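You operate a simulated robot arm through the tools that you are given. There is no shell and no other tool. Be economical: measure what you need, move in short steps, check, and stop when the job is done.

The job below is to be done with a simulated two-armed robot. You get a single attempt, and the scene is never put back.

## Task
Pack tape roll and flat tin in the wooden box and lock it.
Fine: hold the box still while you slide its lid shut, then turn the knob to locked; pinch nothing.

Only the result counts: the job must be done as asked and must still hold three seconds after the hand-in. Knocking over, shifting, dropping, spilling or breaking anything else fails it. Lids that push on must go on centred and level and be pressed home; caps that screw on are set level and turned clockwise until they are tight.

## Robot
Two 6-joint arms with two-finger parallel grippers on one trunk, on a base that drives. Base frame: it is fixed to the floor where the robot stands at the start and does not move with it; the origin is under the middle of the robot, x ahead of it, y to its left, z up. Readings come in cm, rad, newtons and seconds.
The left shoulder is at the start at [8, 21.6, 158.4], the right one opposite. With the tool pointing down near the work surface each hand reaches from about 10 to 62 cm from the robot's upright axis, wherever it stands, measured 20 degrees to its own side. Places, roughly: box lid knob [30, 20, 80]; inside of the wooden box [20, 30, 80]; sliding lid [40, 30, 80]. Payload 3.43 kg a hand.
Tool frame (each hand has its own): the origin (TCP) lies between the finger pads and is the grasp point; the fingertips stand 3 cm ahead of it; z points along the fingers, y is the line along which they close. The gripper opens to 9.4 cm. The fingers are 2.8 cm wide and 1 cm thick; the gripper's body (5 by 9.6 cm) begins 5.5 cm behind the TCP.
Orientation is that of the tool frame in the base frame, as a unit quaternion [x, y, z, w]. With the fingers straight down and closing along the base's y, the tool's x points along the base's -x, its y along +y and its z along -z.

## Interface
- The arms move only by the tool arm_command. It takes "left_targets", "right_targets" or both (then of equal length, played together; a hand with none holds still); each is text: rows parted by semicolons, each of 7 numbers parted by spaces: the shift along the base's x, y, z in units of 30 mm (1.0 is 30 mm), then the turn, a rotation vector about the base's x, y, z in units of 5 degrees (1.0 is 5 degrees), then the opening, from 0 (shut) to 1 (fully open). In form: tx ty tz rx ry rz fingers; .... A call has 1 to 10 rows; each row shifts and turns the commanded pose from where the row before left it. A call with a number of a shift or a turn outside -1 to 1 is refused whole. Each row takes 0.2 s and may step no farther than 5 cm and 0.15 rad from the row before; otherwise, or with a gripper value out of range, the whole call is refused. Where a pose cannot be reached the arm comes as near as it can. A force on the tool above 60 N (or 10 N above the force at the start of the call, whichever is more), or a blocked arm, ends the call early, and 0.2 s more pass. The fingers move at their own pace (about 7.2 cm/s each) and stop on an object; they squeeze with about 32 N. The grip force told is the motor's: it shows also when the fingers shut on nothing. Time passes only in rows, and 0.2 s behind the last, so rows that do not move let the fingers close. It gives the time, the measured TCP pose, the force on the tool (base axes), the opening and the grip force at its end, in the units of the frame above (readings bear some noise), with the torque about the TCP (base axes, N m) and any sound that the robot's microphone picked up.
- Cameras (640 x 400 px; columns grow to the right, rows downward): "scene" is now at [8.28, 1.82, 171.82]; the picture's right is [0.33, -0.95, 0.00], its down [-0.88, -0.30, -0.37] and it looks along [0.35, 0.12, -0.93] (base axes); focal length 273 px, centre (320, 200). "left" rides on the left gripper at [7.6, -1.4, -10.2] in its tool frame; the picture's right is [0.18, 0.98, 0.00], its down [-0.75, 0.14, -0.64] and it looks along [-0.63, 0.12, 0.77] (tool axes); focal length 243 px, centre (320, 200). "right" rides on the right gripper at [7.6, 1.4, -10.2] in its tool frame; the picture's right is [-0.18, 0.98, 0.00], its down [-0.75, -0.14, -0.64] and it looks along [-0.63, -0.12, 0.77] (tool axes); focal length 243 px, centre (320, 200). There is no depth. A picture from a camera that has moved, and an enlarged one, comes with that camera's place and axes in the base frame and with its lens.
- capture(camera): a new picture of that camera. It takes no simulated time.
- raise_lower(by): slides the trunk up (or, below 0, down) by that many cm; the arms and the scene camera ride with it, the base frame stays. It gives what a move gives, with no picture.
- base_move(legs): drives the robot by 1 to 6 legs, each [ahead, left, turn to the left] in cm, cm and rad, along the robot's own axes; the way and the turn of a leg run together, so that a leg with both is an arc; at most 150 cm and 3.142 rad a leg. The arms and the cameras ride along, it lands a little off, and it stops where it bumps. It gives what a move gives.
- pan_tilt(pan, tilt): turns the head with the scene camera to pan (to the left, within 1.501 rad either way) and tilt (down, from -0.506 to 1.204), counted from straight ahead of the robot. It gives what a move gives.
- enlarge(camera, box): a new picture of the part [left, top, right, bottom] of that camera's present view, enlarged. It takes no simulated time.
- close_job(): hands the job in; it is judged then, once.

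Go step by step. Nothing tells you exact positions but the pictures and the camera data: compare them with the known pose of the tool, close in by small moves and look again before you grip or let go. The budget is 120 turns and 108 pictures, counting those below and the enlarged ones. Unless the task says otherwise, let go and move clear before handing in.

The tools are called after "Call:" as a command line: name --argument value ..., lists and objects as JSON in quotes. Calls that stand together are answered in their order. arm_command: Moves the arms, as the interface text tells. Its arguments: {"type":"object","properties":{"left_targets":{"type":"string"},"right_targets":{"type":"string"}},"required":[]} The other tools are called the same way: raise_lower (by) slides the trunk up or down; base_move (legs) drives the base; pan_tilt (pan, tilt) turns the head that bears the scene camera; capture (camera) takes a picture; enlarge (camera, box) takes an enlarged picture of a part of a camera's view; close_job () hands the job in.

At the start:

```text
time: 0.0
left_tcp_pos: [40.33, 44.49, 99.95]
left_ee_rot: [0.0, 1.0, 0.0, 0.0]
left_ft_force: [0.4, 0.4, -0.4]
left_torque: [0.0, 0.02, 0.02]
left_finger_gap: 9.42
left_grasp_force: 0.0
right_tcp_pos: [56.24, 6.68, 112.04]
right_ee_rot: [0.001, 1.0, -0.001, -0.001]
right_ft_force: [0.1, -0.9, 0.0]
right_torque: [0.01, 0.02, 0.01]
right_finger_gap: 9.39
right_grasp_force: 0.1
trunk travel left (down, up): [-81.4, 2.6]
robot x, y, heading: [-0.25, 0.05, 0.001]
head pan, tilt: [0.333, 1.197]
```

scene: 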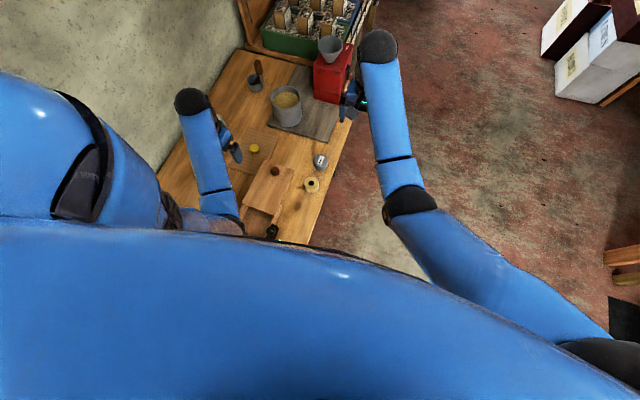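
right: 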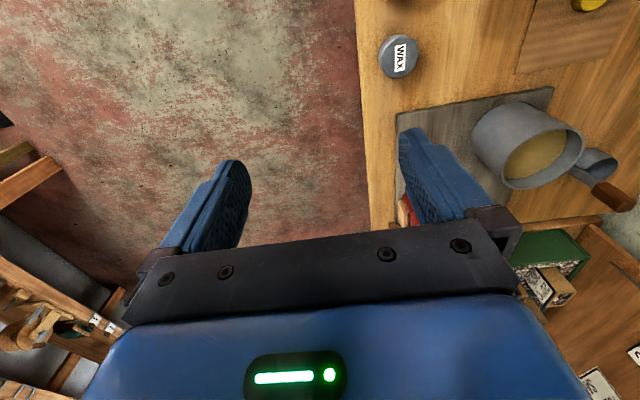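
left: 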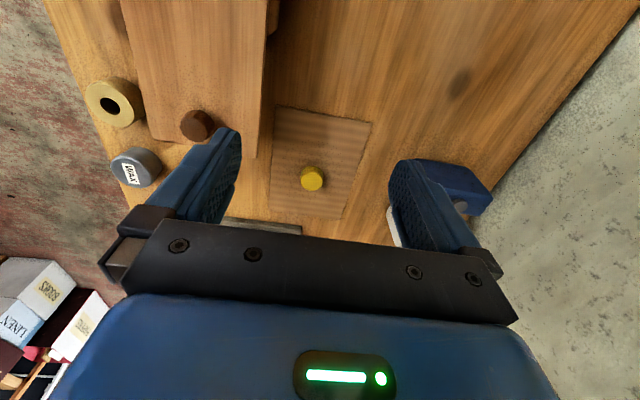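

I see a bench with the wooden box, a sliding lid with a brown knob, a tape roll, and a wax tin. I'll enlarge the view to locate them.

Call:
enlarge --camera "scene" --box '[200, 120, 360, 245]'

Call:
enlarge --camera "left" --box '[40, 0, 400, 225]'

```text
3.20 times, centred on (280, 182) of scene
camera zoom: at [8.28, 1.82, 171.82], right [0.33, -0.95, 0.0], down [-0.88, -0.3, -0.37], along [0.35, 0.12, -0.93], focal length 873 px, centre (448, 256)
```

zoom: 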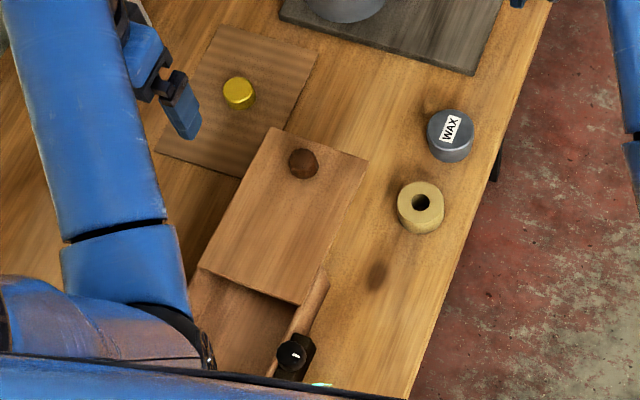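

```text
1.78 times, centred on (220, 112) of left
camera zoom: at [32.66, 43.17, 110.19], right [-0.18, 0.98, 0.0], down [0.75, 0.14, 0.64], along [0.63, 0.12, -0.77], focal length 431 px, centre (498, 356)
```

zoom: 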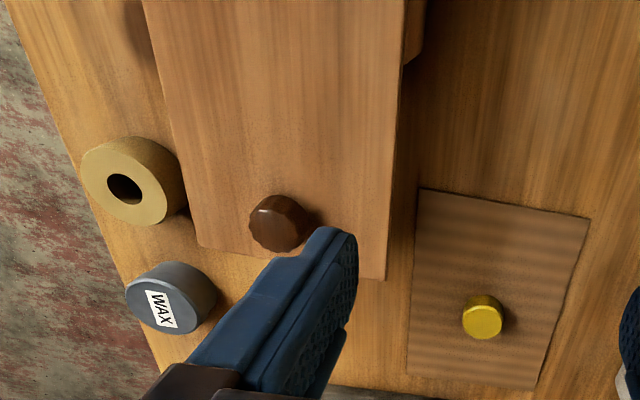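

The tape is near (48.5, 19), the WAX tin near (58, 19), and the lid's knob near (46, 32, 84.5). The box lies at x about 12–31, partly hidden, so I'll pan the head to see the box and the bench's extent.

Call:
pan_tilt --pan 1.0 --tilt 1.1

Call:
capture --camera "scene"

Call:
pan_tilt --pan 0.5 --tilt 0.5

Call:
capture --camera "scene"

Call:
pan_tilt --pan 1.5 --tilt 0.7

Call:
capture --camera "scene"

```text
time: 1.0
left_tcp_pos: [40.35, 44.52, 100.0]
left_ee_rot: [-0.001, 1.0, 0.0, 0.0]
left_ft_force: [0.1, -1.4, 0.0]
left_torque: [0.02, 0.01, -0.01]
left_finger_gap: 9.4
left_grasp_force: 0.0
right_tcp_pos: [56.32, 6.6, 111.96]
right_ee_rot: [0.001, 1.0, 0.0, 0.0]
right_ft_force: [0.0, 0.7, 0.0]
right_torque: [0.0, -0.01, 0.04]
right_finger_gap: 9.42
right_grasp_force: 0.1
trunk travel left (down, up): [-81.4, 2.6]
robot x, y, heading: [0.13, 0.2, 0.003]
head pan, tilt: [1.0, 1.1]
```

```text
102 pictures are left
camera scene: at [6.41, 5.3, 172.4], right [0.84, -0.54, 0.0], down [-0.48, -0.75, -0.45], along [0.25, 0.38, -0.89], focal length 273 px, centre (320, 200)
```

scene: 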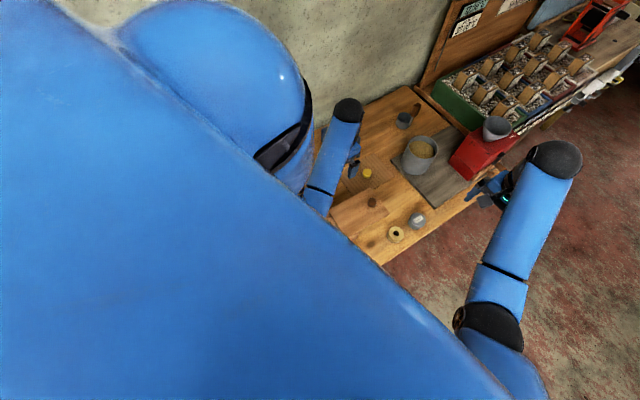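

```text
time: 2.0
left_tcp_pos: [40.32, 44.52, 100.01]
left_ee_rot: [0.0, 1.0, 0.0, 0.0]
left_ft_force: [-0.1, -0.6, -0.1]
left_torque: [0.01, 0.0, -0.02]
left_finger_gap: 9.4
left_grasp_force: 0.1
right_tcp_pos: [56.21, 6.46, 111.9]
right_ee_rot: [0.0, 1.0, 0.0, 0.0]
right_ft_force: [1.1, 0.0, 0.4]
right_torque: [-0.03, 0.05, -0.02]
right_finger_gap: 9.41
right_grasp_force: 0.1
trunk travel left (down, up): [-81.4, 2.6]
robot x, y, heading: [-0.11, 0.11, 0.004]
head pan, tilt: [0.499, 0.499]
```

```text
101 pictures are left
camera scene: at [10.98, 4.37, 177.16], right [0.48, -0.88, 0.0], down [-0.42, -0.23, -0.88], along [0.77, 0.42, -0.48], focal length 273 px, centre (320, 200)
```

scene: 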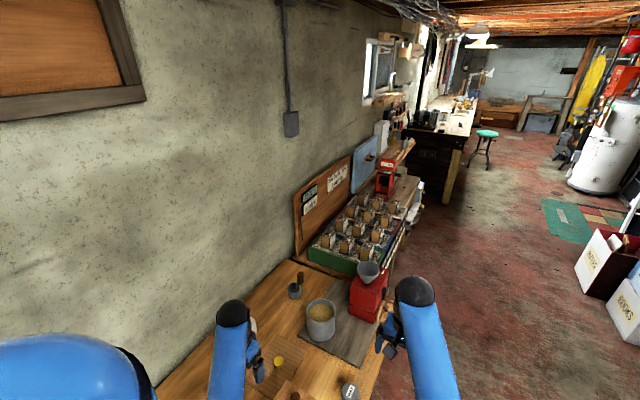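

```text
time: 3.3
left_tcp_pos: [40.45, 44.55, 99.94]
left_ee_rot: [0.001, 1.0, 0.0, 0.0]
left_ft_force: [0.9, -0.4, -0.3]
left_torque: [0.0, 0.0, -0.01]
left_finger_gap: 9.39
left_grasp_force: 0.1
right_tcp_pos: [56.44, 6.51, 112.08]
right_ee_rot: [0.0, 1.0, 0.0, 0.0]
right_ft_force: [-0.1, -1.4, 0.0]
right_torque: [-0.01, 0.0, -0.01]
right_finger_gap: 9.4
right_grasp_force: 0.0
trunk travel left (down, up): [-81.4, 2.6]
robot x, y, heading: [0.25, 0.05, 0.0]
head pan, tilt: [1.499, 0.7]
```

```text
100 pictures are left
camera scene: at [3.6, 8.46, 175.4], right [1.0, -0.07, 0.0], down [-0.05, -0.64, -0.76], along [0.06, 0.76, -0.64], focal length 273 px, centre (320, 200)
```

scene: 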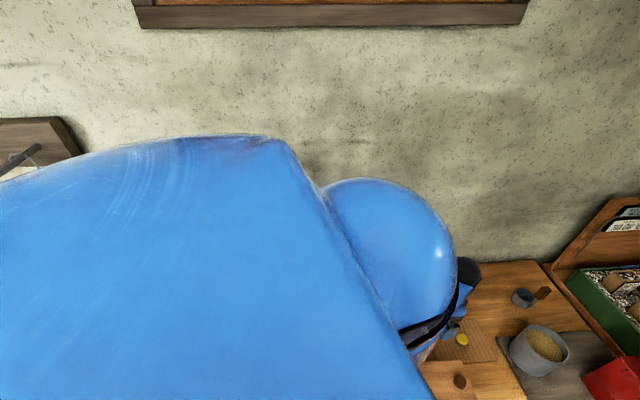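

The bench's near edge runs along y≈13, beside the robot, so I'd do better facing it. I'll back off to the right, turn left 90°, then strafe so that the box and items lie ahead.

Call:
base_move --legs '[[0, -22, 0], [0, 0, 1.571], [0, -35, 0]]'

Call:
pan_tilt --pan 0.0 --tilt 1.1

Call:
capture --camera "scene"

```text
time: 10.7
left_tcp_pos: [-9.85, 18.65, 99.75]
left_ee_rot: [-0.704, 0.71, -0.001, 0.001]
left_ft_force: [-1.4, 0.4, -0.5]
left_torque: [-0.01, 0.01, -0.02]
left_finger_gap: 9.43
left_grasp_force: 0.1
right_tcp_pos: [28.2, 34.14, 111.95]
right_ee_rot: [-0.705, 0.709, -0.001, 0.001]
right_ft_force: [0.4, -0.2, 0.0]
right_torque: [0.03, -0.02, -0.01]
right_finger_gap: 9.41
right_grasp_force: 0.1
trunk travel left (down, up): [-81.4, 2.6]
robot x, y, heading: [34.92, -22.25, 1.559]
head pan, tilt: [1.499, 0.7]
```

```text
time: 12.3
left_tcp_pos: [-9.39, 18.34, 99.95]
left_ee_rot: [-0.705, 0.709, 0.0, -0.001]
left_ft_force: [0.6, -0.1, 0.0]
left_torque: [-0.02, 0.0, -0.01]
left_finger_gap: 9.43
left_grasp_force: 0.0
right_tcp_pos: [28.41, 34.35, 111.93]
right_ee_rot: [-0.705, 0.71, 0.0, 0.0]
right_ft_force: [-0.2, 0.2, -0.5]
right_torque: [0.02, 0.02, -0.01]
right_finger_gap: 9.4
right_grasp_force: 0.0
trunk travel left (down, up): [-81.4, 2.6]
robot x, y, heading: [34.99, -22.01, 1.566]
head pan, tilt: [0.0, 1.1]
```

```text
99 pictures are left
camera scene: at [34.7, -12.81, 172.4], right [1.0, -0.01, 0.0], down [-0.01, -0.89, -0.45], along [0.0, 0.45, -0.89], focal length 273 px, centre (320, 200)
```

scene: 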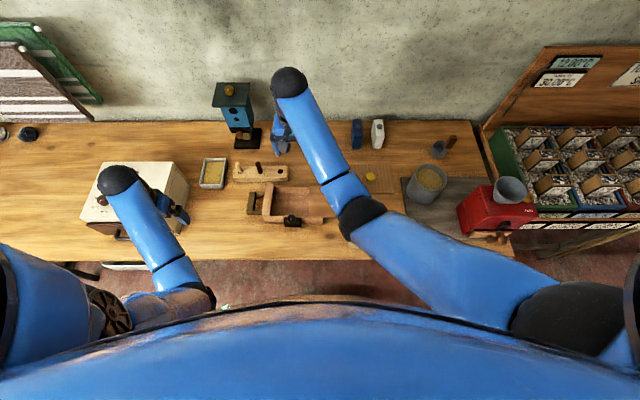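

Now the workspace lies ahead. The right arm hides the tape and tin, so I'll shift the right hand about 27 cm to +x and look again.

Call:
arm_command --right_targets "1 0 0 0 0 0 1;1 0 0 0 0 0 1;1 0 0 0 0 0 1;1 0 0 0 0 0 1;1 0 0 0 0 0 1;1 0 0 0 0 0 1;1 0 0 0 0 0 1;1 0 0 0 0 0 1;1 0 0 0 0 0 1"

Call:
enlarge --camera "scene" --box '[220, 130, 440, 268]'

Call:
capture --camera "right"

Call:
capture --camera "left"

```text
time: 14.3
left_tcp_pos: [-9.45, 18.53, 99.93]
left_ee_rot: [-0.705, 0.709, 0.001, -0.001]
left_ft_force: [0.2, 1.0, -0.6]
left_torque: [0.01, 0.03, -0.01]
left_finger_gap: 9.4
left_grasp_force: 0.1
right_tcp_pos: [54.4, 37.32, 108.34]
right_ee_rot: [-0.705, 0.709, 0.001, 0.0]
right_ft_force: [0.5, 1.1, -0.7]
right_torque: [-0.04, 0.05, 0.02]
right_finger_gap: 9.4
right_grasp_force: 0.0
right hand out of reach, approached as far as the arm can: row 1, 2, 3, 4, 5, 6, 7, 8
trunk travel left (down, up): [-81.4, 2.6]
robot x, y, heading: [34.94, -21.83, 1.565]
head pan, tilt: [0.0, 1.1]
```

```text
2.90 times, centred on (330, 199) of scene
camera zoom: at [34.82, -12.81, 172.4], right [1.0, -0.01, 0.0], down [-0.01, -0.89, -0.45], along [0.0, 0.45, -0.89], focal length 791 px, centre (291, 203)
```

zoom: 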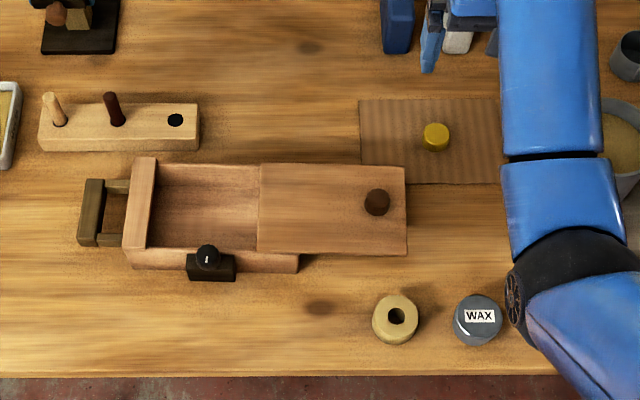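

```text
97 pictures are left
camera right: at [52.95, 29.58, 118.54], right [-0.98, 0.19, 0.0], down [0.15, 0.75, 0.64], along [0.12, 0.63, -0.77], focal length 243 px, centre (320, 200)
```

right: 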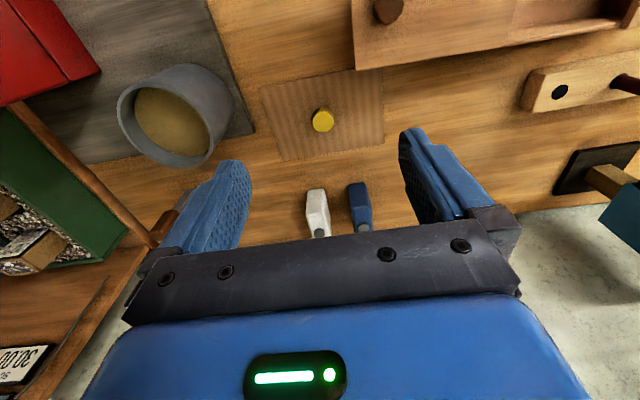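

```text
96 pictures are left
camera left: at [-8.11, 11.0, 110.23], right [-0.98, -0.18, 0.0], down [-0.14, 0.75, 0.64], along [-0.12, 0.63, -0.77], focal length 243 px, centre (320, 200)
```

left: 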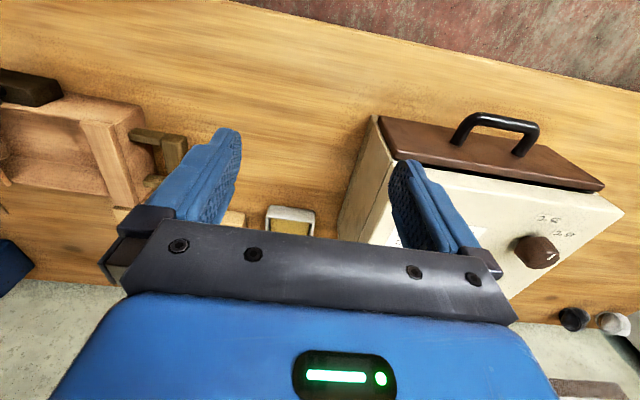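

I now have a clear view: the box (x≈14–36, y≈26–38) has a U handle at its left end and a black lock knob on its front side, and the lid is slid to the right. I'll raise the left hand clear, turn the right wrist so that it closes along y, and later drive closer.

Call:
arm_command --left_targets "1 0 1 0 0 0 1;1 0 1 0 0 0 1;0 0 0.5 0 0 0 1;0 0 0 0 0 0 1;0 0 0 0 0 0 1;0 0 0 0 0 0 1;0 0 0 0 0 0 1;0 0 0 0 0 0 1;0 0 0 0 0 0 1" --right_targets "0 -1 0 0 0 1 1;0 -1 0 0 0 1 1;0 -1 0 0 0 1 1;0 -1 0 0 0 1 1;0 -1 0 0 0 1 1;0 0 0 0 0 1 1;0 0 0 0 0 1 1;0 0 0 0 0 1 1;0 0 0 0 0 1 1"

Call:
arm_command --right_targets "0 0 0 0 0 1 1;0 0 0 0 0 1 1;0 0 0 0 0 1 1;0 0 0 0 0 1 1;0 0 0 0 0 1 1;0 0 0 0 0 1 1;0 0 0 0 0 1 1;0 0 0 0 0 1 1;0 0 0 0 0 1 1"

Call:
base_move --legs '[[9, 4, 0]]'

Call:
capture --camera "right"

Call:
capture --camera "scene"

```text
time: 16.3
left_tcp_pos: [-3.85, 19.37, 102.32]
left_ee_rot: [-0.705, 0.71, 0.001, 0.0]
left_ft_force: [0.1, 0.5, 0.5]
left_torque: [0.03, -0.01, -0.02]
left_finger_gap: 9.39
left_grasp_force: 0.2
left hand out of reach, approached as far as the arm can: row 1, 2, 3
right_tcp_pos: [54.46, 24.6, 102.59]
right_ee_rot: [0.923, -0.384, -0.001, -0.001]
right_ft_force: [-0.2, 0.2, -0.3]
right_torque: [-0.01, 0.0, 0.04]
right_finger_gap: 9.41
right_grasp_force: 0.0
right hand out of reach, approached as far as the arm can: row 1, 2, 3, 4, 5
trunk travel left (down, up): [-81.4, 2.6]
robot x, y, heading: [34.45, -21.81, 1.566]
head pan, tilt: [0.0, 1.1]
```

```text
time: 18.3
left_tcp_pos: [-3.82, 19.3, 102.26]
left_ee_rot: [-0.705, 0.71, 0.001, 0.0]
left_ft_force: [0.3, -0.2, -0.3]
left_torque: [-0.02, -0.01, 0.0]
left_finger_gap: 9.41
left_grasp_force: 0.1
right_tcp_pos: [54.37, 24.57, 102.54]
right_ee_rot: [1.0, -0.003, 0.0, -0.001]
right_ft_force: [-0.2, -0.4, 0.8]
right_torque: [0.0, -0.01, 0.0]
right_finger_gap: 9.4
right_grasp_force: 0.1
trunk travel left (down, up): [-81.4, 2.6]
robot x, y, heading: [34.49, -21.93, 1.563]
head pan, tilt: [0.0, 1.1]
```

```text
time: 19.4
left_tcp_pos: [-7.47, 27.66, 102.66]
left_ee_rot: [-0.704, 0.71, 0.004, 0.001]
left_ft_force: [-0.1, -0.4, -0.2]
left_torque: [0.05, 0.03, -0.02]
left_finger_gap: 9.39
left_grasp_force: 0.1
right_tcp_pos: [50.81, 32.83, 102.66]
right_ee_rot: [1.0, -0.003, -0.002, -0.003]
right_ft_force: [-0.1, -0.9, -0.6]
right_torque: [0.02, 0.03, -0.02]
right_finger_gap: 9.4
right_grasp_force: 0.1
trunk travel left (down, up): [-81.4, 2.6]
robot x, y, heading: [31.26, -13.46, 1.566]
head pan, tilt: [0.0, 1.1]
```

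```text
95 pictures are left
camera right: at [58.4, 31.17, 112.95], right [-0.19, -0.98, 0.0], down [-0.75, 0.14, 0.65], along [-0.63, 0.13, -0.76], focal length 243 px, centre (320, 200)
```

right: 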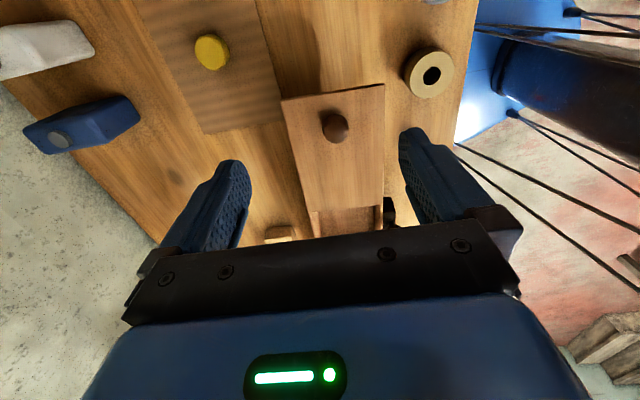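

```text
94 pictures are left
camera scene: at [31.28, -5.05, 172.47], right [1.0, -0.01, 0.0], down [-0.01, -0.89, -0.46], along [0.0, 0.46, -0.89], focal length 273 px, centre (320, 200)
```

scene: 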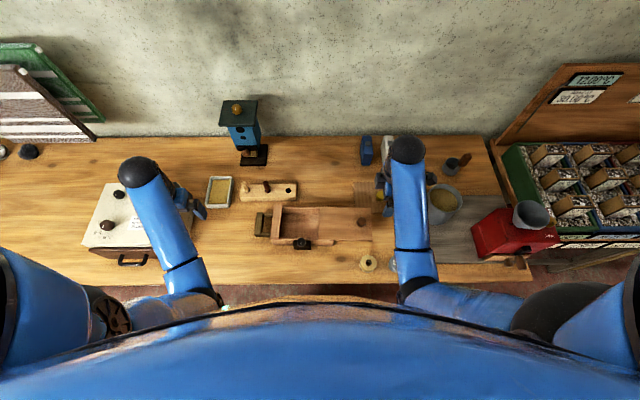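

The drive landed well. I'll move the right hand above the WAX tin and check with its camera.

Call:
arm_command --right_targets "0.467 -0.967 -0.8 0 0 0 1;0.467 -0.967 -0.8 0 0 0 1;0.467 -0.967 -0.8 0 0 0 1;0.467 -0.967 -0.8 0 0 0 1;0.467 -0.967 -0.8 0 0 0 1;0 0 0 0 0 0 1"

Call:
capture --camera "right"

Call:
enlarge --camera "scene" --box '[240, 170, 460, 308]'

```text
time: 20.8
left_tcp_pos: [-7.74, 28.13, 102.14]
left_ee_rot: [-0.705, 0.709, 0.001, 0.0]
left_ft_force: [0.3, 0.7, -0.1]
left_torque: [0.0, 0.01, 0.0]
left_finger_gap: 9.38
left_grasp_force: 0.0
right_tcp_pos: [57.67, 18.6, 90.57]
right_ee_rot: [1.0, -0.004, 0.0, 0.0]
right_ft_force: [-0.2, 0.0, 0.0]
right_torque: [0.01, 0.01, 0.01]
right_finger_gap: 9.42
right_grasp_force: 0.1
trunk travel left (down, up): [-81.4, 2.6]
robot x, y, heading: [30.45, -13.57, 1.563]
head pan, tilt: [0.0, 1.1]
```

```text
93 pictures are left
camera right: at [65.14, 17.04, 100.83], right [-0.19, -0.98, 0.0], down [-0.75, 0.15, 0.64], along [-0.63, 0.12, -0.77], focal length 243 px, centre (320, 200)
```

right: 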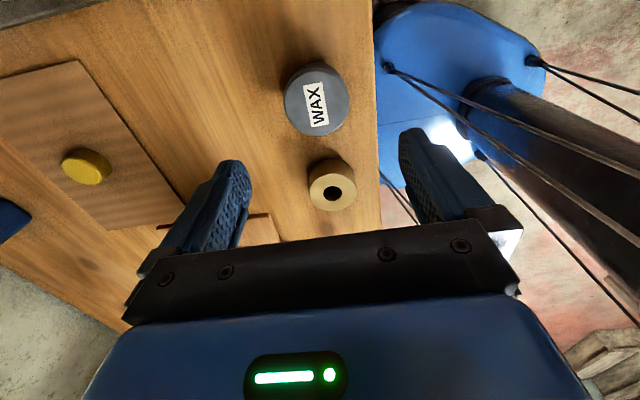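

```text
2.90 times, centred on (350, 239) of scene
camera zoom: at [30.86, -4.1, 172.41], right [1.0, -0.01, 0.0], down [-0.01, -0.89, -0.45], along [0.0, 0.45, -0.89], focal length 791 px, centre (233, 87)
```

zoom: 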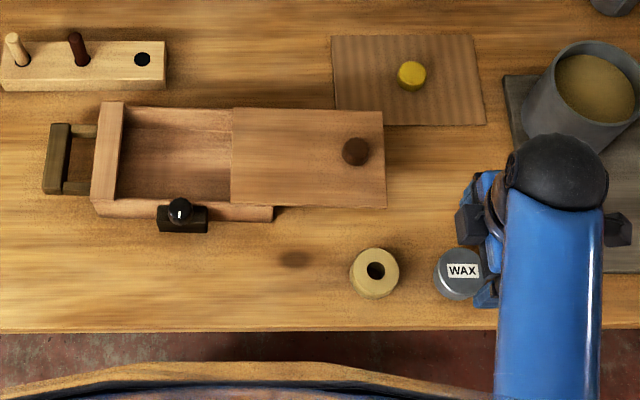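

The tin is at about (58.1, 18.6) with its top near z 77.5, and the table is at about 74.7. I'll descend in part and check.

Call:
arm_command --right_targets "0.16 0 -1 0 0 0 1;0 0 -1 0 0 0 1;0 0 -0.9 0 0 0 1;0 0 0 0 0 0 1"

Call:
capture --camera "right"

```text
time: 21.8
left_tcp_pos: [-7.71, 28.26, 102.21]
left_ee_rot: [-0.705, 0.709, 0.001, -0.001]
left_ft_force: [-0.2, -0.3, 0.1]
left_torque: [0.0, -0.02, 0.0]
left_finger_gap: 9.42
left_grasp_force: 0.1
right_tcp_pos: [58.13, 18.84, 81.96]
right_ee_rot: [1.0, -0.004, 0.001, 0.0]
right_ft_force: [-0.1, 0.7, 1.0]
right_torque: [0.03, 0.02, 0.01]
right_finger_gap: 9.41
right_grasp_force: 0.0
trunk travel left (down, up): [-81.4, 2.6]
robot x, y, heading: [30.85, -13.59, 1.56]
head pan, tilt: [0.0, 1.1]
```

```text
91 pictures are left
camera right: at [65.62, 17.19, 92.15], right [-0.19, -0.98, 0.0], down [-0.75, 0.15, 0.64], along [-0.63, 0.12, -0.77], focal length 243 px, centre (320, 200)
```

right: 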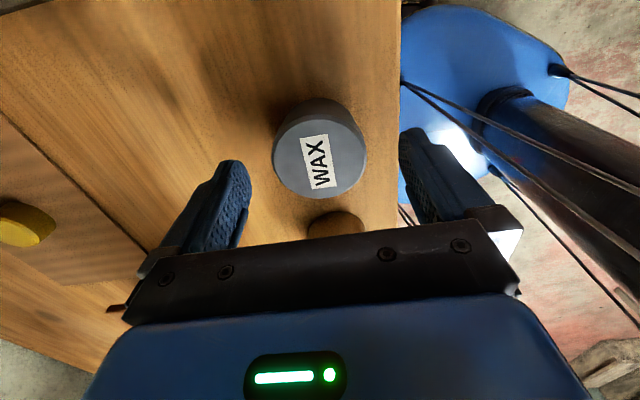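

The tin is centred between the fingers. I'll descend to z≈78.4 and grip.

Call:
arm_command --right_targets "-0.05 -0.04 -0.6 0 0 0 1;0 0 -0.58 0 0 0 1;0 0 0 0 0 0 1;0 0 0 0 0 0 0.3;0 0 0 0 0 0 0.3;0 0 0 0 0 0 0.3;0 0 0 0 0 0 0.3"

Call:
capture --camera "right"

```text
time: 22.4
left_tcp_pos: [-7.86, 27.99, 102.22]
left_ee_rot: [-0.705, 0.71, 0.001, 0.002]
left_ft_force: [-1.0, -0.1, 0.1]
left_torque: [-0.02, 0.03, -0.01]
left_finger_gap: 9.37
left_grasp_force: 0.0
right_tcp_pos: [57.79, 18.85, 79.04]
right_ee_rot: [1.0, -0.003, 0.001, -0.002]
right_ft_force: [-3.9, -5.6, 26.8]
right_torque: [-1.54, 0.41, 0.15]
right_finger_gap: 9.38
right_grasp_force: 0.0
trunk travel left (down, up): [-81.4, 2.6]
robot x, y, heading: [30.97, -13.53, 1.563]
head pan, tilt: [0.0, 1.1]
stopped in row 3 (right hand): the force on the tool passed its limit at 78 N (the readings are from after the stop); the commanded pose is now the measured one
```

```text
90 pictures are left
camera right: at [65.33, 17.32, 89.29], right [-0.19, -0.98, 0.0], down [-0.75, 0.14, 0.64], along [-0.63, 0.13, -0.77], focal length 243 px, centre (320, 200)
```

right: 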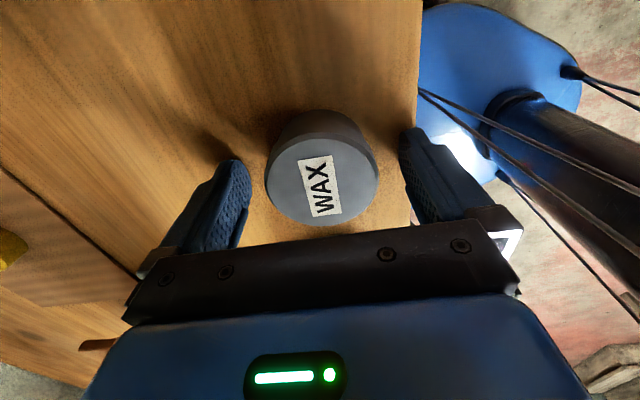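

The fingertips touched the table at TCP 79.0, so the table is at z≈76. I'll raise slightly and grip.

Call:
arm_command --right_targets "0 0 0.15 0 0 0 1;0 0 0 0 0 0 0.4;0 0 0 0 0 0 0.4;0 0 0 0 0 0 0.4;0 0 0 0 0 0 0.4;0 0 0 0 0 0 0.4"

Call:
capture --camera "right"

```text
time: 23.8
left_tcp_pos: [-7.63, 28.16, 102.3]
left_ee_rot: [-0.704, 0.71, 0.0, 0.0]
left_ft_force: [0.2, 0.2, 0.0]
left_torque: [0.0, 0.02, 0.01]
left_finger_gap: 9.4
left_grasp_force: 0.2
right_tcp_pos: [57.97, 18.98, 79.28]
right_ee_rot: [1.0, -0.003, 0.001, -0.001]
right_ft_force: [0.2, 0.3, 0.5]
right_torque: [-0.04, 0.01, -0.01]
right_finger_gap: 5.68
right_grasp_force: 32.5
trunk travel left (down, up): [-81.4, 2.6]
robot x, y, heading: [30.73, -13.16, 1.564]
head pan, tilt: [0.0, 1.1]
```

```text
89 pictures are left
camera right: at [65.5, 17.47, 89.5], right [-0.19, -0.98, 0.0], down [-0.75, 0.15, 0.64], along [-0.63, 0.12, -0.77], focal length 243 px, centre (320, 200)
```

right: 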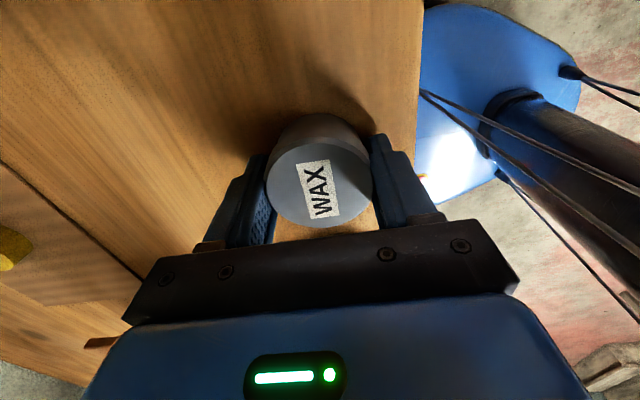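

The tin is gripped. I'll lift it and carry it above the box opening (27.3, 32).

Call:
arm_command --right_targets "0 0 1 0 0 0 0.4;0 0 1 0 0 0 0.4;-0.5 0.2 1 0 0 0 0.4;-0.8 0.5 1 0 0 0 0.4;-1 0.6 1 0 0 0 0.4;-1 0.6 0 0 0 0 0.4;-1 0.6 0 0 0 0 0.4;-1 0.6 0 0 0 0 0.4;-1 0.6 0 0 0 0 0.4;-1 0.6 0 0 0 0 0.4"

Call:
arm_command --right_targets "-1 0 0 0 0 0 0.4;-1 0 0 0 0 0 0.4;-0.9 0 0 0 0 0 0.4;0 0 0 0 0 0 0.4"

Call:
capture --camera "right"

Call:
enlarge --camera "scene" --box '[240, 170, 460, 308]'

```text
time: 26.0
left_tcp_pos: [-7.69, 28.42, 102.36]
left_ee_rot: [-0.704, 0.71, 0.0, 0.0]
left_ft_force: [0.3, -0.4, -0.7]
left_torque: [0.02, 0.01, 0.0]
left_finger_gap: 9.39
left_grasp_force: 0.1
right_tcp_pos: [35.9, 32.07, 94.17]
right_ee_rot: [1.0, -0.004, 0.0, 0.0]
right_ft_force: [-0.6, -0.1, -1.8]
right_torque: [0.0, 0.0, 0.02]
right_finger_gap: 5.7
right_grasp_force: 32.4
trunk travel left (down, up): [-81.4, 2.6]
robot x, y, heading: [30.7, -13.37, 1.563]
head pan, tilt: [0.0, 1.1]
```

```text
time: 27.0
left_tcp_pos: [-7.61, 28.22, 102.33]
left_ee_rot: [-0.704, 0.71, 0.001, 0.0]
left_ft_force: [0.7, 0.3, -0.1]
left_torque: [-0.02, 0.01, -0.01]
left_finger_gap: 9.4
left_grasp_force: 0.1
right_tcp_pos: [27.36, 31.83, 94.08]
right_ee_rot: [1.0, -0.004, 0.0, -0.002]
right_ft_force: [0.6, -0.4, -1.3]
right_torque: [0.01, 0.0, -0.02]
right_finger_gap: 5.68
right_grasp_force: 32.0
trunk travel left (down, up): [-81.4, 2.6]
robot x, y, heading: [30.25, -13.23, 1.562]
head pan, tilt: [0.0, 1.1]
```

```text
88 pictures are left
camera right: at [34.95, 30.24, 104.4], right [-0.19, -0.98, 0.0], down [-0.75, 0.15, 0.64], along [-0.63, 0.12, -0.77], focal length 243 px, centre (320, 200)
```

right: 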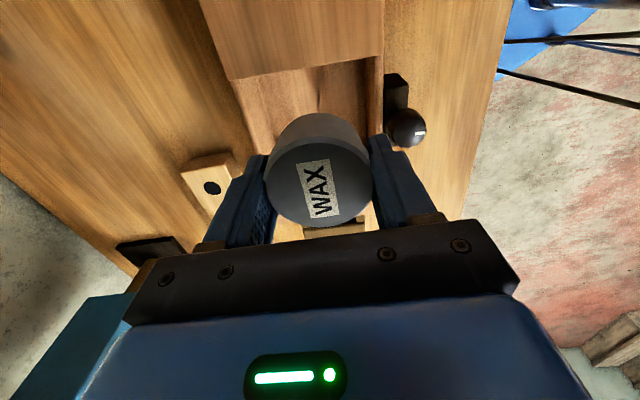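

```text
2.90 times, centred on (350, 239) of scene
camera zoom: at [30.89, -4.04, 172.4], right [1.0, -0.01, 0.0], down [-0.01, -0.89, -0.45], along [0.0, 0.45, -0.89], focal length 791 px, centre (233, 87)
```

zoom: 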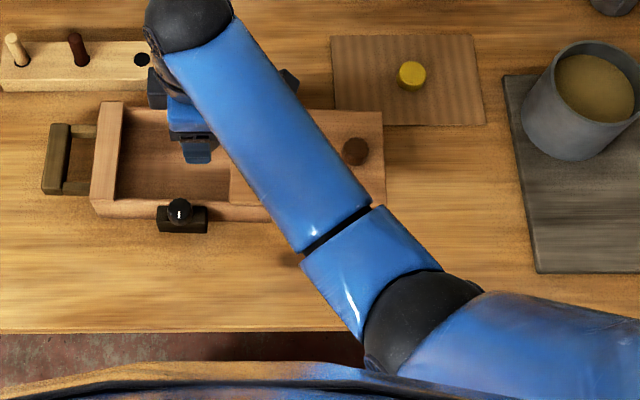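

The tin is above the opening and clear of the lid edge (x≈31.1). I'll descend part way and check.

Call:
arm_command --right_targets "0 0.05 -1 0 0 0 0.4;0 0 -1 0 0 0 0.4;0 0 -1 0 0 0 0.4;0 0 0 0 0 0 0.4"

Call:
capture --camera "right"

```text
time: 28.0
left_tcp_pos: [-7.62, 28.3, 102.13]
left_ee_rot: [-0.704, 0.71, 0.001, 0.0]
left_ft_force: [-0.6, 0.0, 0.3]
left_torque: [0.0, 0.02, -0.03]
left_finger_gap: 9.41
left_grasp_force: 0.0
right_tcp_pos: [27.38, 32.08, 84.94]
right_ee_rot: [1.0, -0.003, 0.0, -0.001]
right_ft_force: [0.9, -0.4, -1.3]
right_torque: [-0.02, -0.01, 0.0]
right_finger_gap: 5.69
right_grasp_force: 32.0
trunk travel left (down, up): [-81.4, 2.6]
robot x, y, heading: [30.92, -13.43, 1.561]
head pan, tilt: [0.0, 1.1]
```

```text
86 pictures are left
camera right: at [34.94, 30.55, 95.31], right [-0.19, -0.98, 0.0], down [-0.75, 0.15, 0.64], along [-0.63, 0.12, -0.77], focal length 243 px, centre (320, 200)
```

right: 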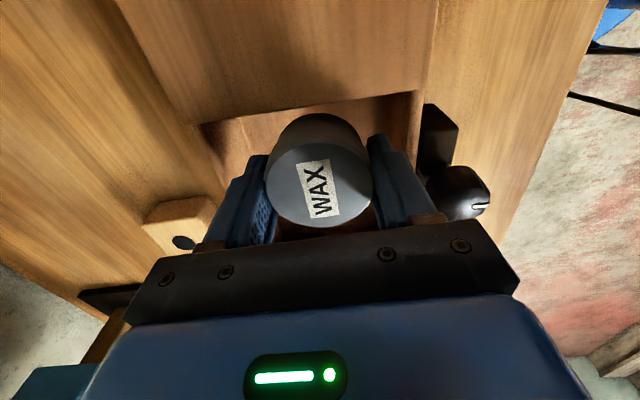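

The interior spans y 27.1–36.9, so the hand is centred. I'll lower toward the floor in small steps.

Call:
arm_command --right_targets "0 0 -0.6 0 0 0 0.4;0 0 -0.5 0 0 0 0.4;0 0 0 0 0 0 0.4"

Call:
arm_command --right_targets "0 0 -0.1 0 0 0 0.4;0 0 -0.1 0 0 0 0.4"

Call:
capture --camera "right"

```text
time: 28.8
left_tcp_pos: [-7.61, 28.2, 102.31]
left_ee_rot: [-0.704, 0.71, 0.001, 0.0]
left_ft_force: [-0.9, -0.3, 0.1]
left_torque: [0.01, 0.03, -0.01]
left_finger_gap: 9.41
left_grasp_force: 0.0
right_tcp_pos: [27.22, 32.25, 81.79]
right_ee_rot: [1.0, -0.003, 0.0, -0.002]
right_ft_force: [0.3, -0.4, -0.8]
right_torque: [0.0, 0.03, 0.02]
right_finger_gap: 5.68
right_grasp_force: 31.9
trunk travel left (down, up): [-81.4, 2.6]
robot x, y, heading: [30.65, -12.9, 1.557]
head pan, tilt: [0.0, 1.1]
```

```text
time: 29.4
left_tcp_pos: [-7.52, 28.29, 102.33]
left_ee_rot: [-0.704, 0.71, 0.001, -0.001]
left_ft_force: [0.2, 0.9, 0.4]
left_torque: [0.01, 0.01, -0.01]
left_finger_gap: 9.41
left_grasp_force: 0.0
right_tcp_pos: [27.31, 32.14, 81.18]
right_ee_rot: [1.0, -0.004, 0.0, -0.001]
right_ft_force: [-1.3, 0.6, -0.5]
right_torque: [0.01, 0.01, -0.01]
right_finger_gap: 5.68
right_grasp_force: 32.0
trunk travel left (down, up): [-81.4, 2.6]
robot x, y, heading: [30.79, -13.2, 1.562]
head pan, tilt: [0.0, 1.1]
```

```text
85 pictures are left
camera right: at [34.89, 30.58, 91.51], right [-0.19, -0.98, 0.0], down [-0.75, 0.15, 0.64], along [-0.63, 0.12, -0.77], focal length 243 px, centre (320, 200)
```

right: 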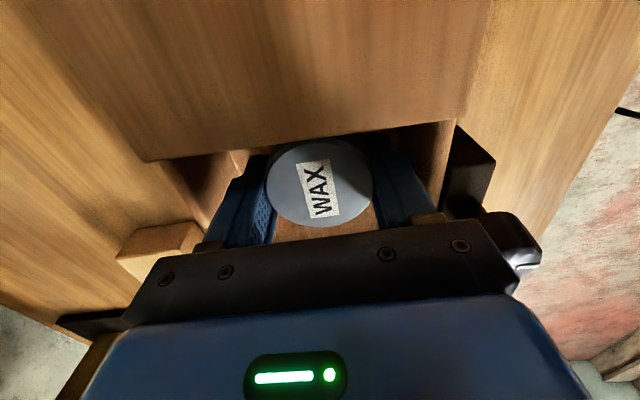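

Still free. Continuing down gently.

Call:
arm_command --right_targets "0 0 -0.1 0 0 0 0.4;0 0 -0.1 0 0 0 0.4"

Call:
arm_command --right_targets "0 0 -0.1 0 0 0 0.4;0 0 0 0 0 0 0.4"

```text
time: 30.0
left_tcp_pos: [-7.62, 28.31, 102.23]
left_ee_rot: [-0.704, 0.71, 0.001, 0.0]
left_ft_force: [0.1, 0.9, -0.9]
left_torque: [0.01, -0.01, -0.02]
left_finger_gap: 9.4
left_grasp_force: 0.1
right_tcp_pos: [27.27, 32.05, 80.59]
right_ee_rot: [1.0, -0.003, 0.0, -0.001]
right_ft_force: [0.0, 0.0, -0.1]
right_torque: [-0.01, 0.01, -0.02]
right_finger_gap: 5.67
right_grasp_force: 31.5
trunk travel left (down, up): [-81.4, 2.6]
robot x, y, heading: [30.99, -13.37, 1.563]
head pan, tilt: [0.0, 1.1]
```

```text
time: 30.6
left_tcp_pos: [-7.68, 28.23, 102.09]
left_ee_rot: [-0.704, 0.71, 0.001, 0.0]
left_ft_force: [0.0, 0.0, -0.4]
left_torque: [0.02, -0.01, -0.01]
left_finger_gap: 9.39
left_grasp_force: 0.1
right_tcp_pos: [27.25, 32.16, 80.37]
right_ee_rot: [1.0, -0.003, 0.0, -0.001]
right_ft_force: [0.0, 0.8, -0.4]
right_torque: [0.02, 0.01, -0.02]
right_finger_gap: 5.7
right_grasp_force: 31.6
trunk travel left (down, up): [-81.4, 2.6]
robot x, y, heading: [30.99, -13.65, 1.564]
head pan, tilt: [0.0, 1.1]
```

Call:
arm_command --right_targets "0 0 -0.1 0 0 0 0.4;0 0 0 0 0 0 0.4"

Call:
arm_command --right_targets "0 0 -0.07 0 0 0 0.4;0 0 0 0 0 0 0.4"

```text
time: 31.2
left_tcp_pos: [-7.74, 28.16, 102.21]
left_ee_rot: [-0.704, 0.71, 0.001, -0.001]
left_ft_force: [0.1, 0.0, 0.1]
left_torque: [0.03, -0.04, 0.0]
left_finger_gap: 9.4
left_grasp_force: 0.0
right_tcp_pos: [27.4, 32.09, 80.11]
right_ee_rot: [1.0, -0.004, 0.0, -0.001]
right_ft_force: [0.2, -0.4, -1.3]
right_torque: [0.0, -0.01, 0.04]
right_finger_gap: 5.71
right_grasp_force: 32.6
trunk travel left (down, up): [-81.4, 2.6]
robot x, y, heading: [30.78, -13.07, 1.56]
head pan, tilt: [0.0, 1.1]
```

```text
time: 31.8
left_tcp_pos: [-7.62, 28.23, 102.3]
left_ee_rot: [-0.704, 0.711, 0.001, 0.0]
left_ft_force: [-0.4, 0.2, 1.0]
left_torque: [0.02, -0.01, -0.01]
left_finger_gap: 9.41
left_grasp_force: 0.1
right_tcp_pos: [27.24, 32.13, 79.97]
right_ee_rot: [1.0, -0.003, 0.0, -0.002]
right_ft_force: [0.5, -0.3, 2.9]
right_torque: [-0.1, -0.04, -0.02]
right_finger_gap: 5.7
right_grasp_force: 32.4
trunk travel left (down, up): [-81.4, 2.6]
robot x, y, heading: [30.98, -13.19, 1.558]
head pan, tilt: [0.0, 1.1]
```

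Light contact: the tin is on the floor of the box. I'll open slightly, rise and look.

Call:
arm_command --right_targets "0 0 0 0 0 0 0.7;0 0 0 0 0 0 0.7;0 0 0 0 0 0 0.7;0 0 0.5 0 0 0 0.7;0 0 1 0 0 0 0.7;0 0 1 0 0 0 0.7;0 0 1 0 0 0 0.7;0 0 1 0 0 0 0.7;0 0 0 0 0 0 1"

Call:
capture --camera "right"

```text
time: 33.8
left_tcp_pos: [-7.52, 28.1, 102.17]
left_ee_rot: [-0.704, 0.711, 0.001, -0.001]
left_ft_force: [-0.5, 0.3, 0.0]
left_torque: [0.02, 0.02, -0.01]
left_finger_gap: 9.39
left_grasp_force: 0.1
right_tcp_pos: [27.24, 32.27, 93.49]
right_ee_rot: [1.0, -0.004, 0.001, -0.001]
right_ft_force: [-0.8, -1.0, 0.3]
right_torque: [-0.04, 0.01, 0.01]
right_finger_gap: 9.4
right_grasp_force: 0.0
trunk travel left (down, up): [-81.4, 2.6]
robot x, y, heading: [30.83, -13.24, 1.566]
head pan, tilt: [0.0, 1.1]
```

```text
84 pictures are left
camera right: at [34.86, 30.58, 103.79], right [-0.19, -0.98, 0.0], down [-0.75, 0.15, 0.64], along [-0.63, 0.12, -0.77], focal length 243 px, centre (320, 200)
```

right: 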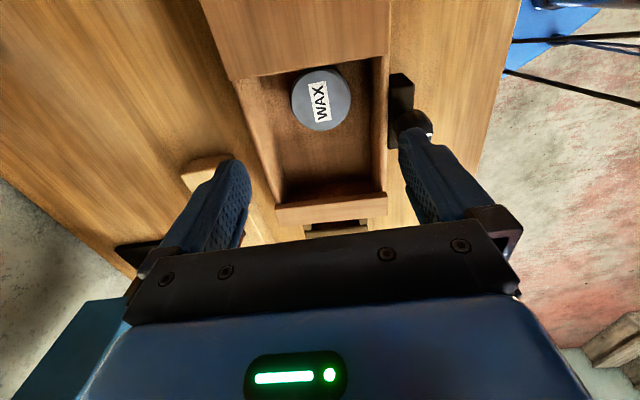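

The tin sits well. Next, the tape roll near (47.9, 18.7).

Call:
arm_command --right_targets "0.86 -0.56 0 0 0 0 1;0.86 -0.56 0 0 0 0 1;0.86 -0.56 0 0 0 0 1;0.86 -0.56 0 0 0 0 1;0.86 -0.56 0 0 0 0 1;0.86 -0.56 0 0 0 0 1;0.86 -0.56 0 0 0 0 1;0.86 -0.56 0 0 0 0 1;0 0 -0.8 0 0 0 1;0 0 0 0 0 0 1"

Call:
capture --camera "right"

Call:
enlarge --camera "scene" --box '[240, 170, 460, 308]'

```text
time: 36.0
left_tcp_pos: [-7.6, 28.28, 102.19]
left_ee_rot: [-0.704, 0.71, 0.0, 0.002]
left_ft_force: [0.3, 0.4, 0.5]
left_torque: [-0.01, -0.03, 0.01]
left_finger_gap: 9.4
left_grasp_force: 0.0
right_tcp_pos: [47.97, 18.8, 90.92]
right_ee_rot: [1.0, -0.003, 0.0, -0.001]
right_ft_force: [-1.0, -0.4, 1.0]
right_torque: [-0.03, 0.01, 0.03]
right_finger_gap: 9.4
right_grasp_force: 0.1
trunk travel left (down, up): [-81.4, 2.6]
robot x, y, heading: [30.81, -13.41, 1.563]
head pan, tilt: [0.0, 1.1]
```

```text
83 pictures are left
camera right: at [55.59, 17.25, 101.12], right [-0.19, -0.98, 0.0], down [-0.75, 0.15, 0.64], along [-0.63, 0.12, -0.77], focal length 243 px, centre (320, 200)
```

right: 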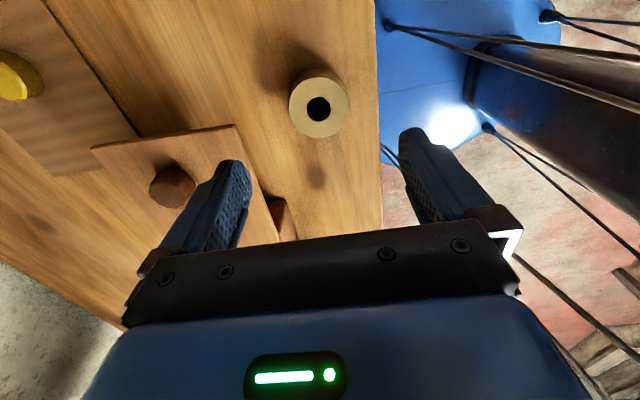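

```text
2.90 times, centred on (350, 239) of scene
camera zoom: at [30.8, -3.93, 172.39], right [1.0, -0.01, 0.0], down [-0.01, -0.89, -0.45], along [0.0, 0.45, -0.89], focal length 791 px, centre (233, 87)
```

zoom: 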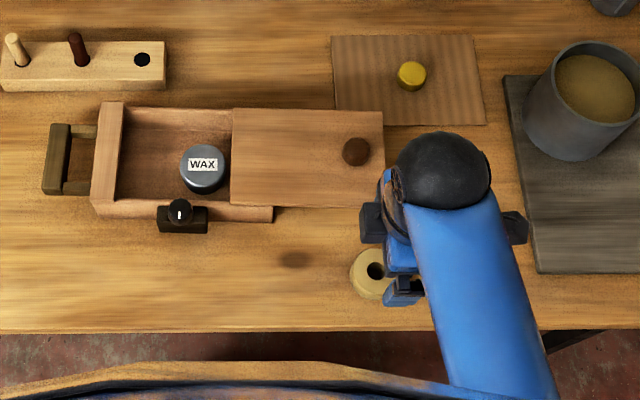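

The tape is centred at (48.1, 18.6). I'll descend with the fingers slightly narrowed to clear the lid's overhang, then grip.

Call:
arm_command --right_targets "0.03 -0.05 -1 0 0 0 0.85;0 0 -1 0 0 0 0.85;0 0 -1 0 0 0 0.85;0 0 -0.4 0 0 0 0.85;0 0 -0.4 0 0 0 0.85;0 0 0 0 0 0 0.85"

Call:
capture --camera "right"

```text
time: 37.4
left_tcp_pos: [-7.63, 28.22, 102.13]
left_ee_rot: [-0.704, 0.71, 0.001, 0.0]
left_ft_force: [0.7, 0.0, -0.3]
left_torque: [-0.01, 0.0, -0.03]
left_finger_gap: 9.39
left_grasp_force: 0.0
right_tcp_pos: [47.94, 18.52, 79.59]
right_ee_rot: [1.0, -0.004, 0.0, -0.001]
right_ft_force: [-0.3, -0.3, -0.5]
right_torque: [-0.02, -0.02, 0.01]
right_finger_gap: 7.98
right_grasp_force: 0.0
trunk travel left (down, up): [-81.4, 2.6]
robot x, y, heading: [31.0, -13.22, 1.56]
head pan, tilt: [0.0, 1.1]
```

```text
81 pictures are left
camera right: at [55.65, 16.93, 89.83], right [-0.19, -0.98, 0.0], down [-0.75, 0.15, 0.64], along [-0.63, 0.12, -0.77], focal length 243 px, centre (320, 200)
```

right: 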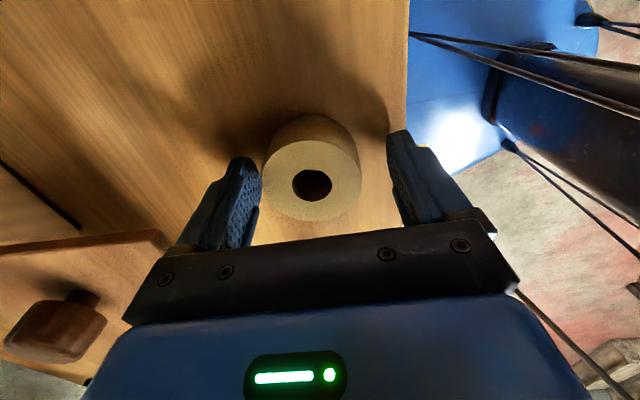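

Gripping the tape, then lifting straight up.

Call:
arm_command --right_targets "0 0 0 0 0 0 0.4;0 0 0 0 0 0 0.4;0 0 0 0 0 0 0.4;0 0 0 0 0 0 0.4;0 0 1 0 0 0 0.4;0 0 1 0 0 0 0.4;0 0 1 0 0 0 0.4;0 0 1 0 0 0 0.4;0 0 1 0 0 0 0.4;0 0 0 0 0 0 0.4"

Call:
capture --camera "right"

```text
time: 39.6
left_tcp_pos: [-7.64, 28.14, 102.18]
left_ee_rot: [-0.704, 0.71, 0.001, 0.001]
left_ft_force: [0.2, 0.6, 0.1]
left_torque: [-0.01, 0.0, -0.02]
left_finger_gap: 9.39
left_grasp_force: 0.1
right_tcp_pos: [48.28, 18.65, 94.78]
right_ee_rot: [1.0, -0.004, 0.0, -0.001]
right_ft_force: [0.6, -0.2, -0.2]
right_torque: [0.02, 0.03, 0.03]
right_finger_gap: 5.46
right_grasp_force: 31.7
trunk travel left (down, up): [-81.4, 2.6]
robot x, y, heading: [30.91, -13.3, 1.56]
head pan, tilt: [0.0, 1.1]
```

```text
80 pictures are left
camera right: at [55.75, 16.99, 105.05], right [-0.19, -0.98, 0.0], down [-0.75, 0.15, 0.64], along [-0.63, 0.12, -0.77], focal length 243 px, centre (320, 200)
```

right: 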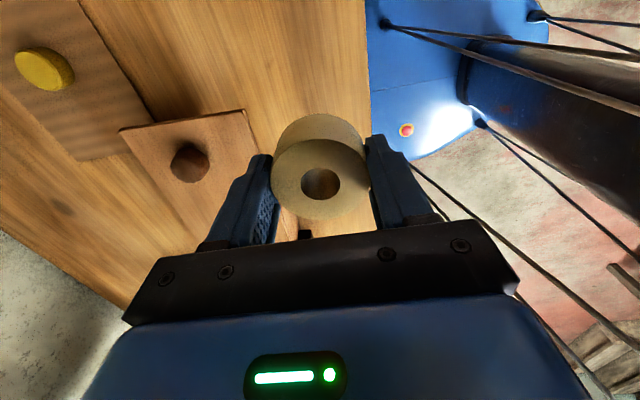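

Tape in hand. Carrying it over the left part of the box opening (20.9, 32).

Call:
arm_command --right_targets "-0.91 0.447 0 0 0 0 0.4;-0.91 0.447 0 0 0 0 0.4;-0.91 0.447 0 0 0 0 0.4;-0.91 0.447 0 0 0 0 0.4;-0.91 0.447 0 0 0 0 0.4;-0.91 0.447 0 0 0 0 0.4;-0.91 0.447 0 0 0 0 0.4;-0.91 0.447 0 0 0 0 0.4;-0.91 0.447 0 0 0 0 0.4;-0.91 0.447 0 0 0 0 0.4"

Call:
arm_command --right_targets "0 0 -1 0 0 0 0.4;0 0 -1 0 0 0 0.4;0 0 -1 0 0 0 0.4;0 0 0 0 0 0 0.4"

Call:
capture --camera "right"

Call:
enlarge --camera "scene" --box '[240, 170, 460, 308]'

```text
time: 41.8
left_tcp_pos: [-7.64, 28.24, 102.2]
left_ee_rot: [-0.703, 0.711, 0.0, 0.001]
left_ft_force: [-0.2, -0.4, -0.5]
left_torque: [0.0, 0.03, -0.01]
left_finger_gap: 9.42
left_grasp_force: 0.1
right_tcp_pos: [20.55, 31.96, 94.7]
right_ee_rot: [1.0, -0.003, 0.0, 0.0]
right_ft_force: [-1.2, 0.1, 0.0]
right_torque: [0.01, -0.05, -0.01]
right_finger_gap: 5.48
right_grasp_force: 32.2
trunk travel left (down, up): [-81.4, 2.6]
robot x, y, heading: [31.13, -13.28, 1.56]
head pan, tilt: [0.0, 1.1]
```

```text
time: 42.8
left_tcp_pos: [-7.61, 28.19, 102.25]
left_ee_rot: [-0.704, 0.71, 0.002, 0.0]
left_ft_force: [0.2, 0.1, 1.1]
left_torque: [0.03, 0.01, 0.03]
left_finger_gap: 9.41
left_grasp_force: 0.1
right_tcp_pos: [20.75, 31.83, 85.64]
right_ee_rot: [1.0, -0.004, 0.0, -0.002]
right_ft_force: [0.3, -0.2, -0.2]
right_torque: [0.01, -0.03, 0.01]
right_finger_gap: 5.48
right_grasp_force: 31.9
trunk travel left (down, up): [-81.4, 2.6]
robot x, y, heading: [30.98, -13.51, 1.562]
head pan, tilt: [0.0, 1.1]
```

```text
79 pictures are left
camera right: at [28.35, 30.35, 95.88], right [-0.19, -0.98, 0.0], down [-0.75, 0.15, 0.64], along [-0.63, 0.12, -0.77], focal length 243 px, centre (320, 200)
```

right: 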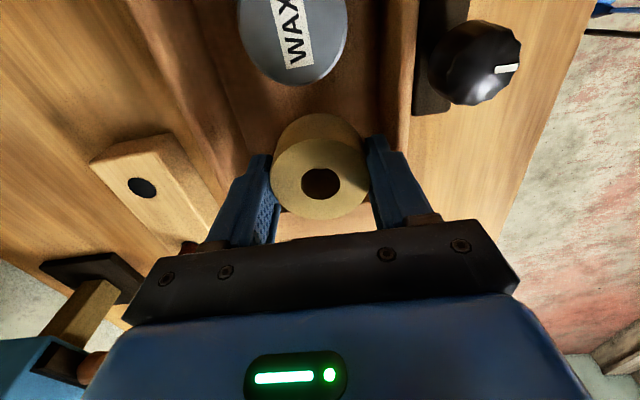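

```text
2.90 times, centred on (350, 239) of scene
camera zoom: at [30.86, -4.03, 172.4], right [1.0, -0.01, 0.0], down [-0.01, -0.89, -0.45], along [0.0, 0.45, -0.89], focal length 791 px, centre (233, 87)
```

zoom: 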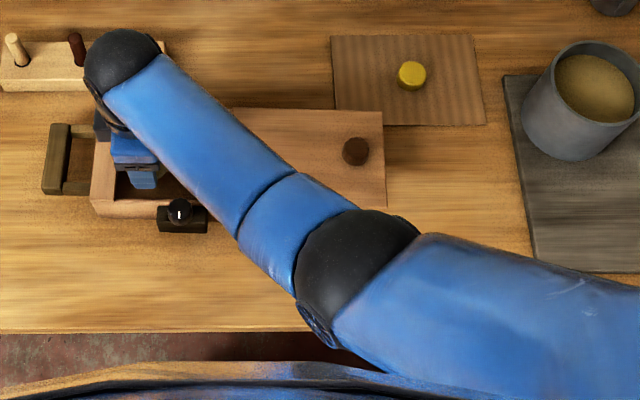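

Aligned. Lowering the tape; I expect floor contact near TCP z 80.3.

Call:
arm_command --right_targets "0.07 0.05 -0.6 0 0 0 0.4;0 0 -0.6 0 0 0 0.4;0 0 -0.4 0 0 0 0.4;0 0 0 0 0 0 0.4"

Call:
arm_command --right_targets "0 0 -0.1 0 0 0 0.4;0 0 0 0 0 0 0.4"

```text
time: 43.8
left_tcp_pos: [-7.72, 28.23, 102.31]
left_ee_rot: [-0.705, 0.71, 0.0, -0.001]
left_ft_force: [-0.1, 0.0, -0.4]
left_torque: [0.01, 0.01, -0.01]
left_finger_gap: 9.4
left_grasp_force: 0.0
right_tcp_pos: [20.91, 32.0, 80.76]
right_ee_rot: [1.0, -0.003, 0.001, -0.001]
right_ft_force: [0.1, 0.3, -0.3]
right_torque: [-0.02, -0.02, 0.01]
right_finger_gap: 5.43
right_grasp_force: 32.1
trunk travel left (down, up): [-81.4, 2.6]
robot x, y, heading: [30.69, -13.26, 1.563]
head pan, tilt: [0.0, 1.1]
```

```text
time: 44.4
left_tcp_pos: [-7.71, 28.29, 102.26]
left_ee_rot: [-0.705, 0.71, 0.001, 0.0]
left_ft_force: [-0.2, 0.0, -0.3]
left_torque: [-0.01, -0.02, -0.03]
left_finger_gap: 9.37
left_grasp_force: 0.0
right_tcp_pos: [20.93, 32.17, 80.58]
right_ee_rot: [1.0, -0.003, 0.0, -0.002]
right_ft_force: [0.7, 1.1, 2.3]
right_torque: [-0.06, -0.01, -0.03]
right_finger_gap: 5.43
right_grasp_force: 32.2
trunk travel left (down, up): [-81.4, 2.6]
robot x, y, heading: [31.13, -13.2, 1.56]
head pan, tilt: [0.0, 1.1]
```

Call:
arm_command --right_targets "0 0 -0.05 0 0 0 0.4;0 0 0 0 0 0 0.4"

```text
time: 45.0
left_tcp_pos: [-7.67, 28.2, 102.3]
left_ee_rot: [-0.704, 0.71, 0.001, 0.0]
left_ft_force: [0.3, -0.1, 0.3]
left_torque: [0.02, -0.01, -0.03]
left_finger_gap: 9.39
left_grasp_force: 0.2
right_tcp_pos: [20.94, 32.07, 80.46]
right_ee_rot: [1.0, -0.003, -0.001, -0.001]
right_ft_force: [0.5, 1.5, 11.9]
right_torque: [-0.21, -0.07, -0.01]
right_finger_gap: 5.44
right_grasp_force: 32.1
trunk travel left (down, up): [-81.4, 2.6]
robot x, y, heading: [30.72, -13.08, 1.561]
head pan, tilt: [0.0, 1.1]
```

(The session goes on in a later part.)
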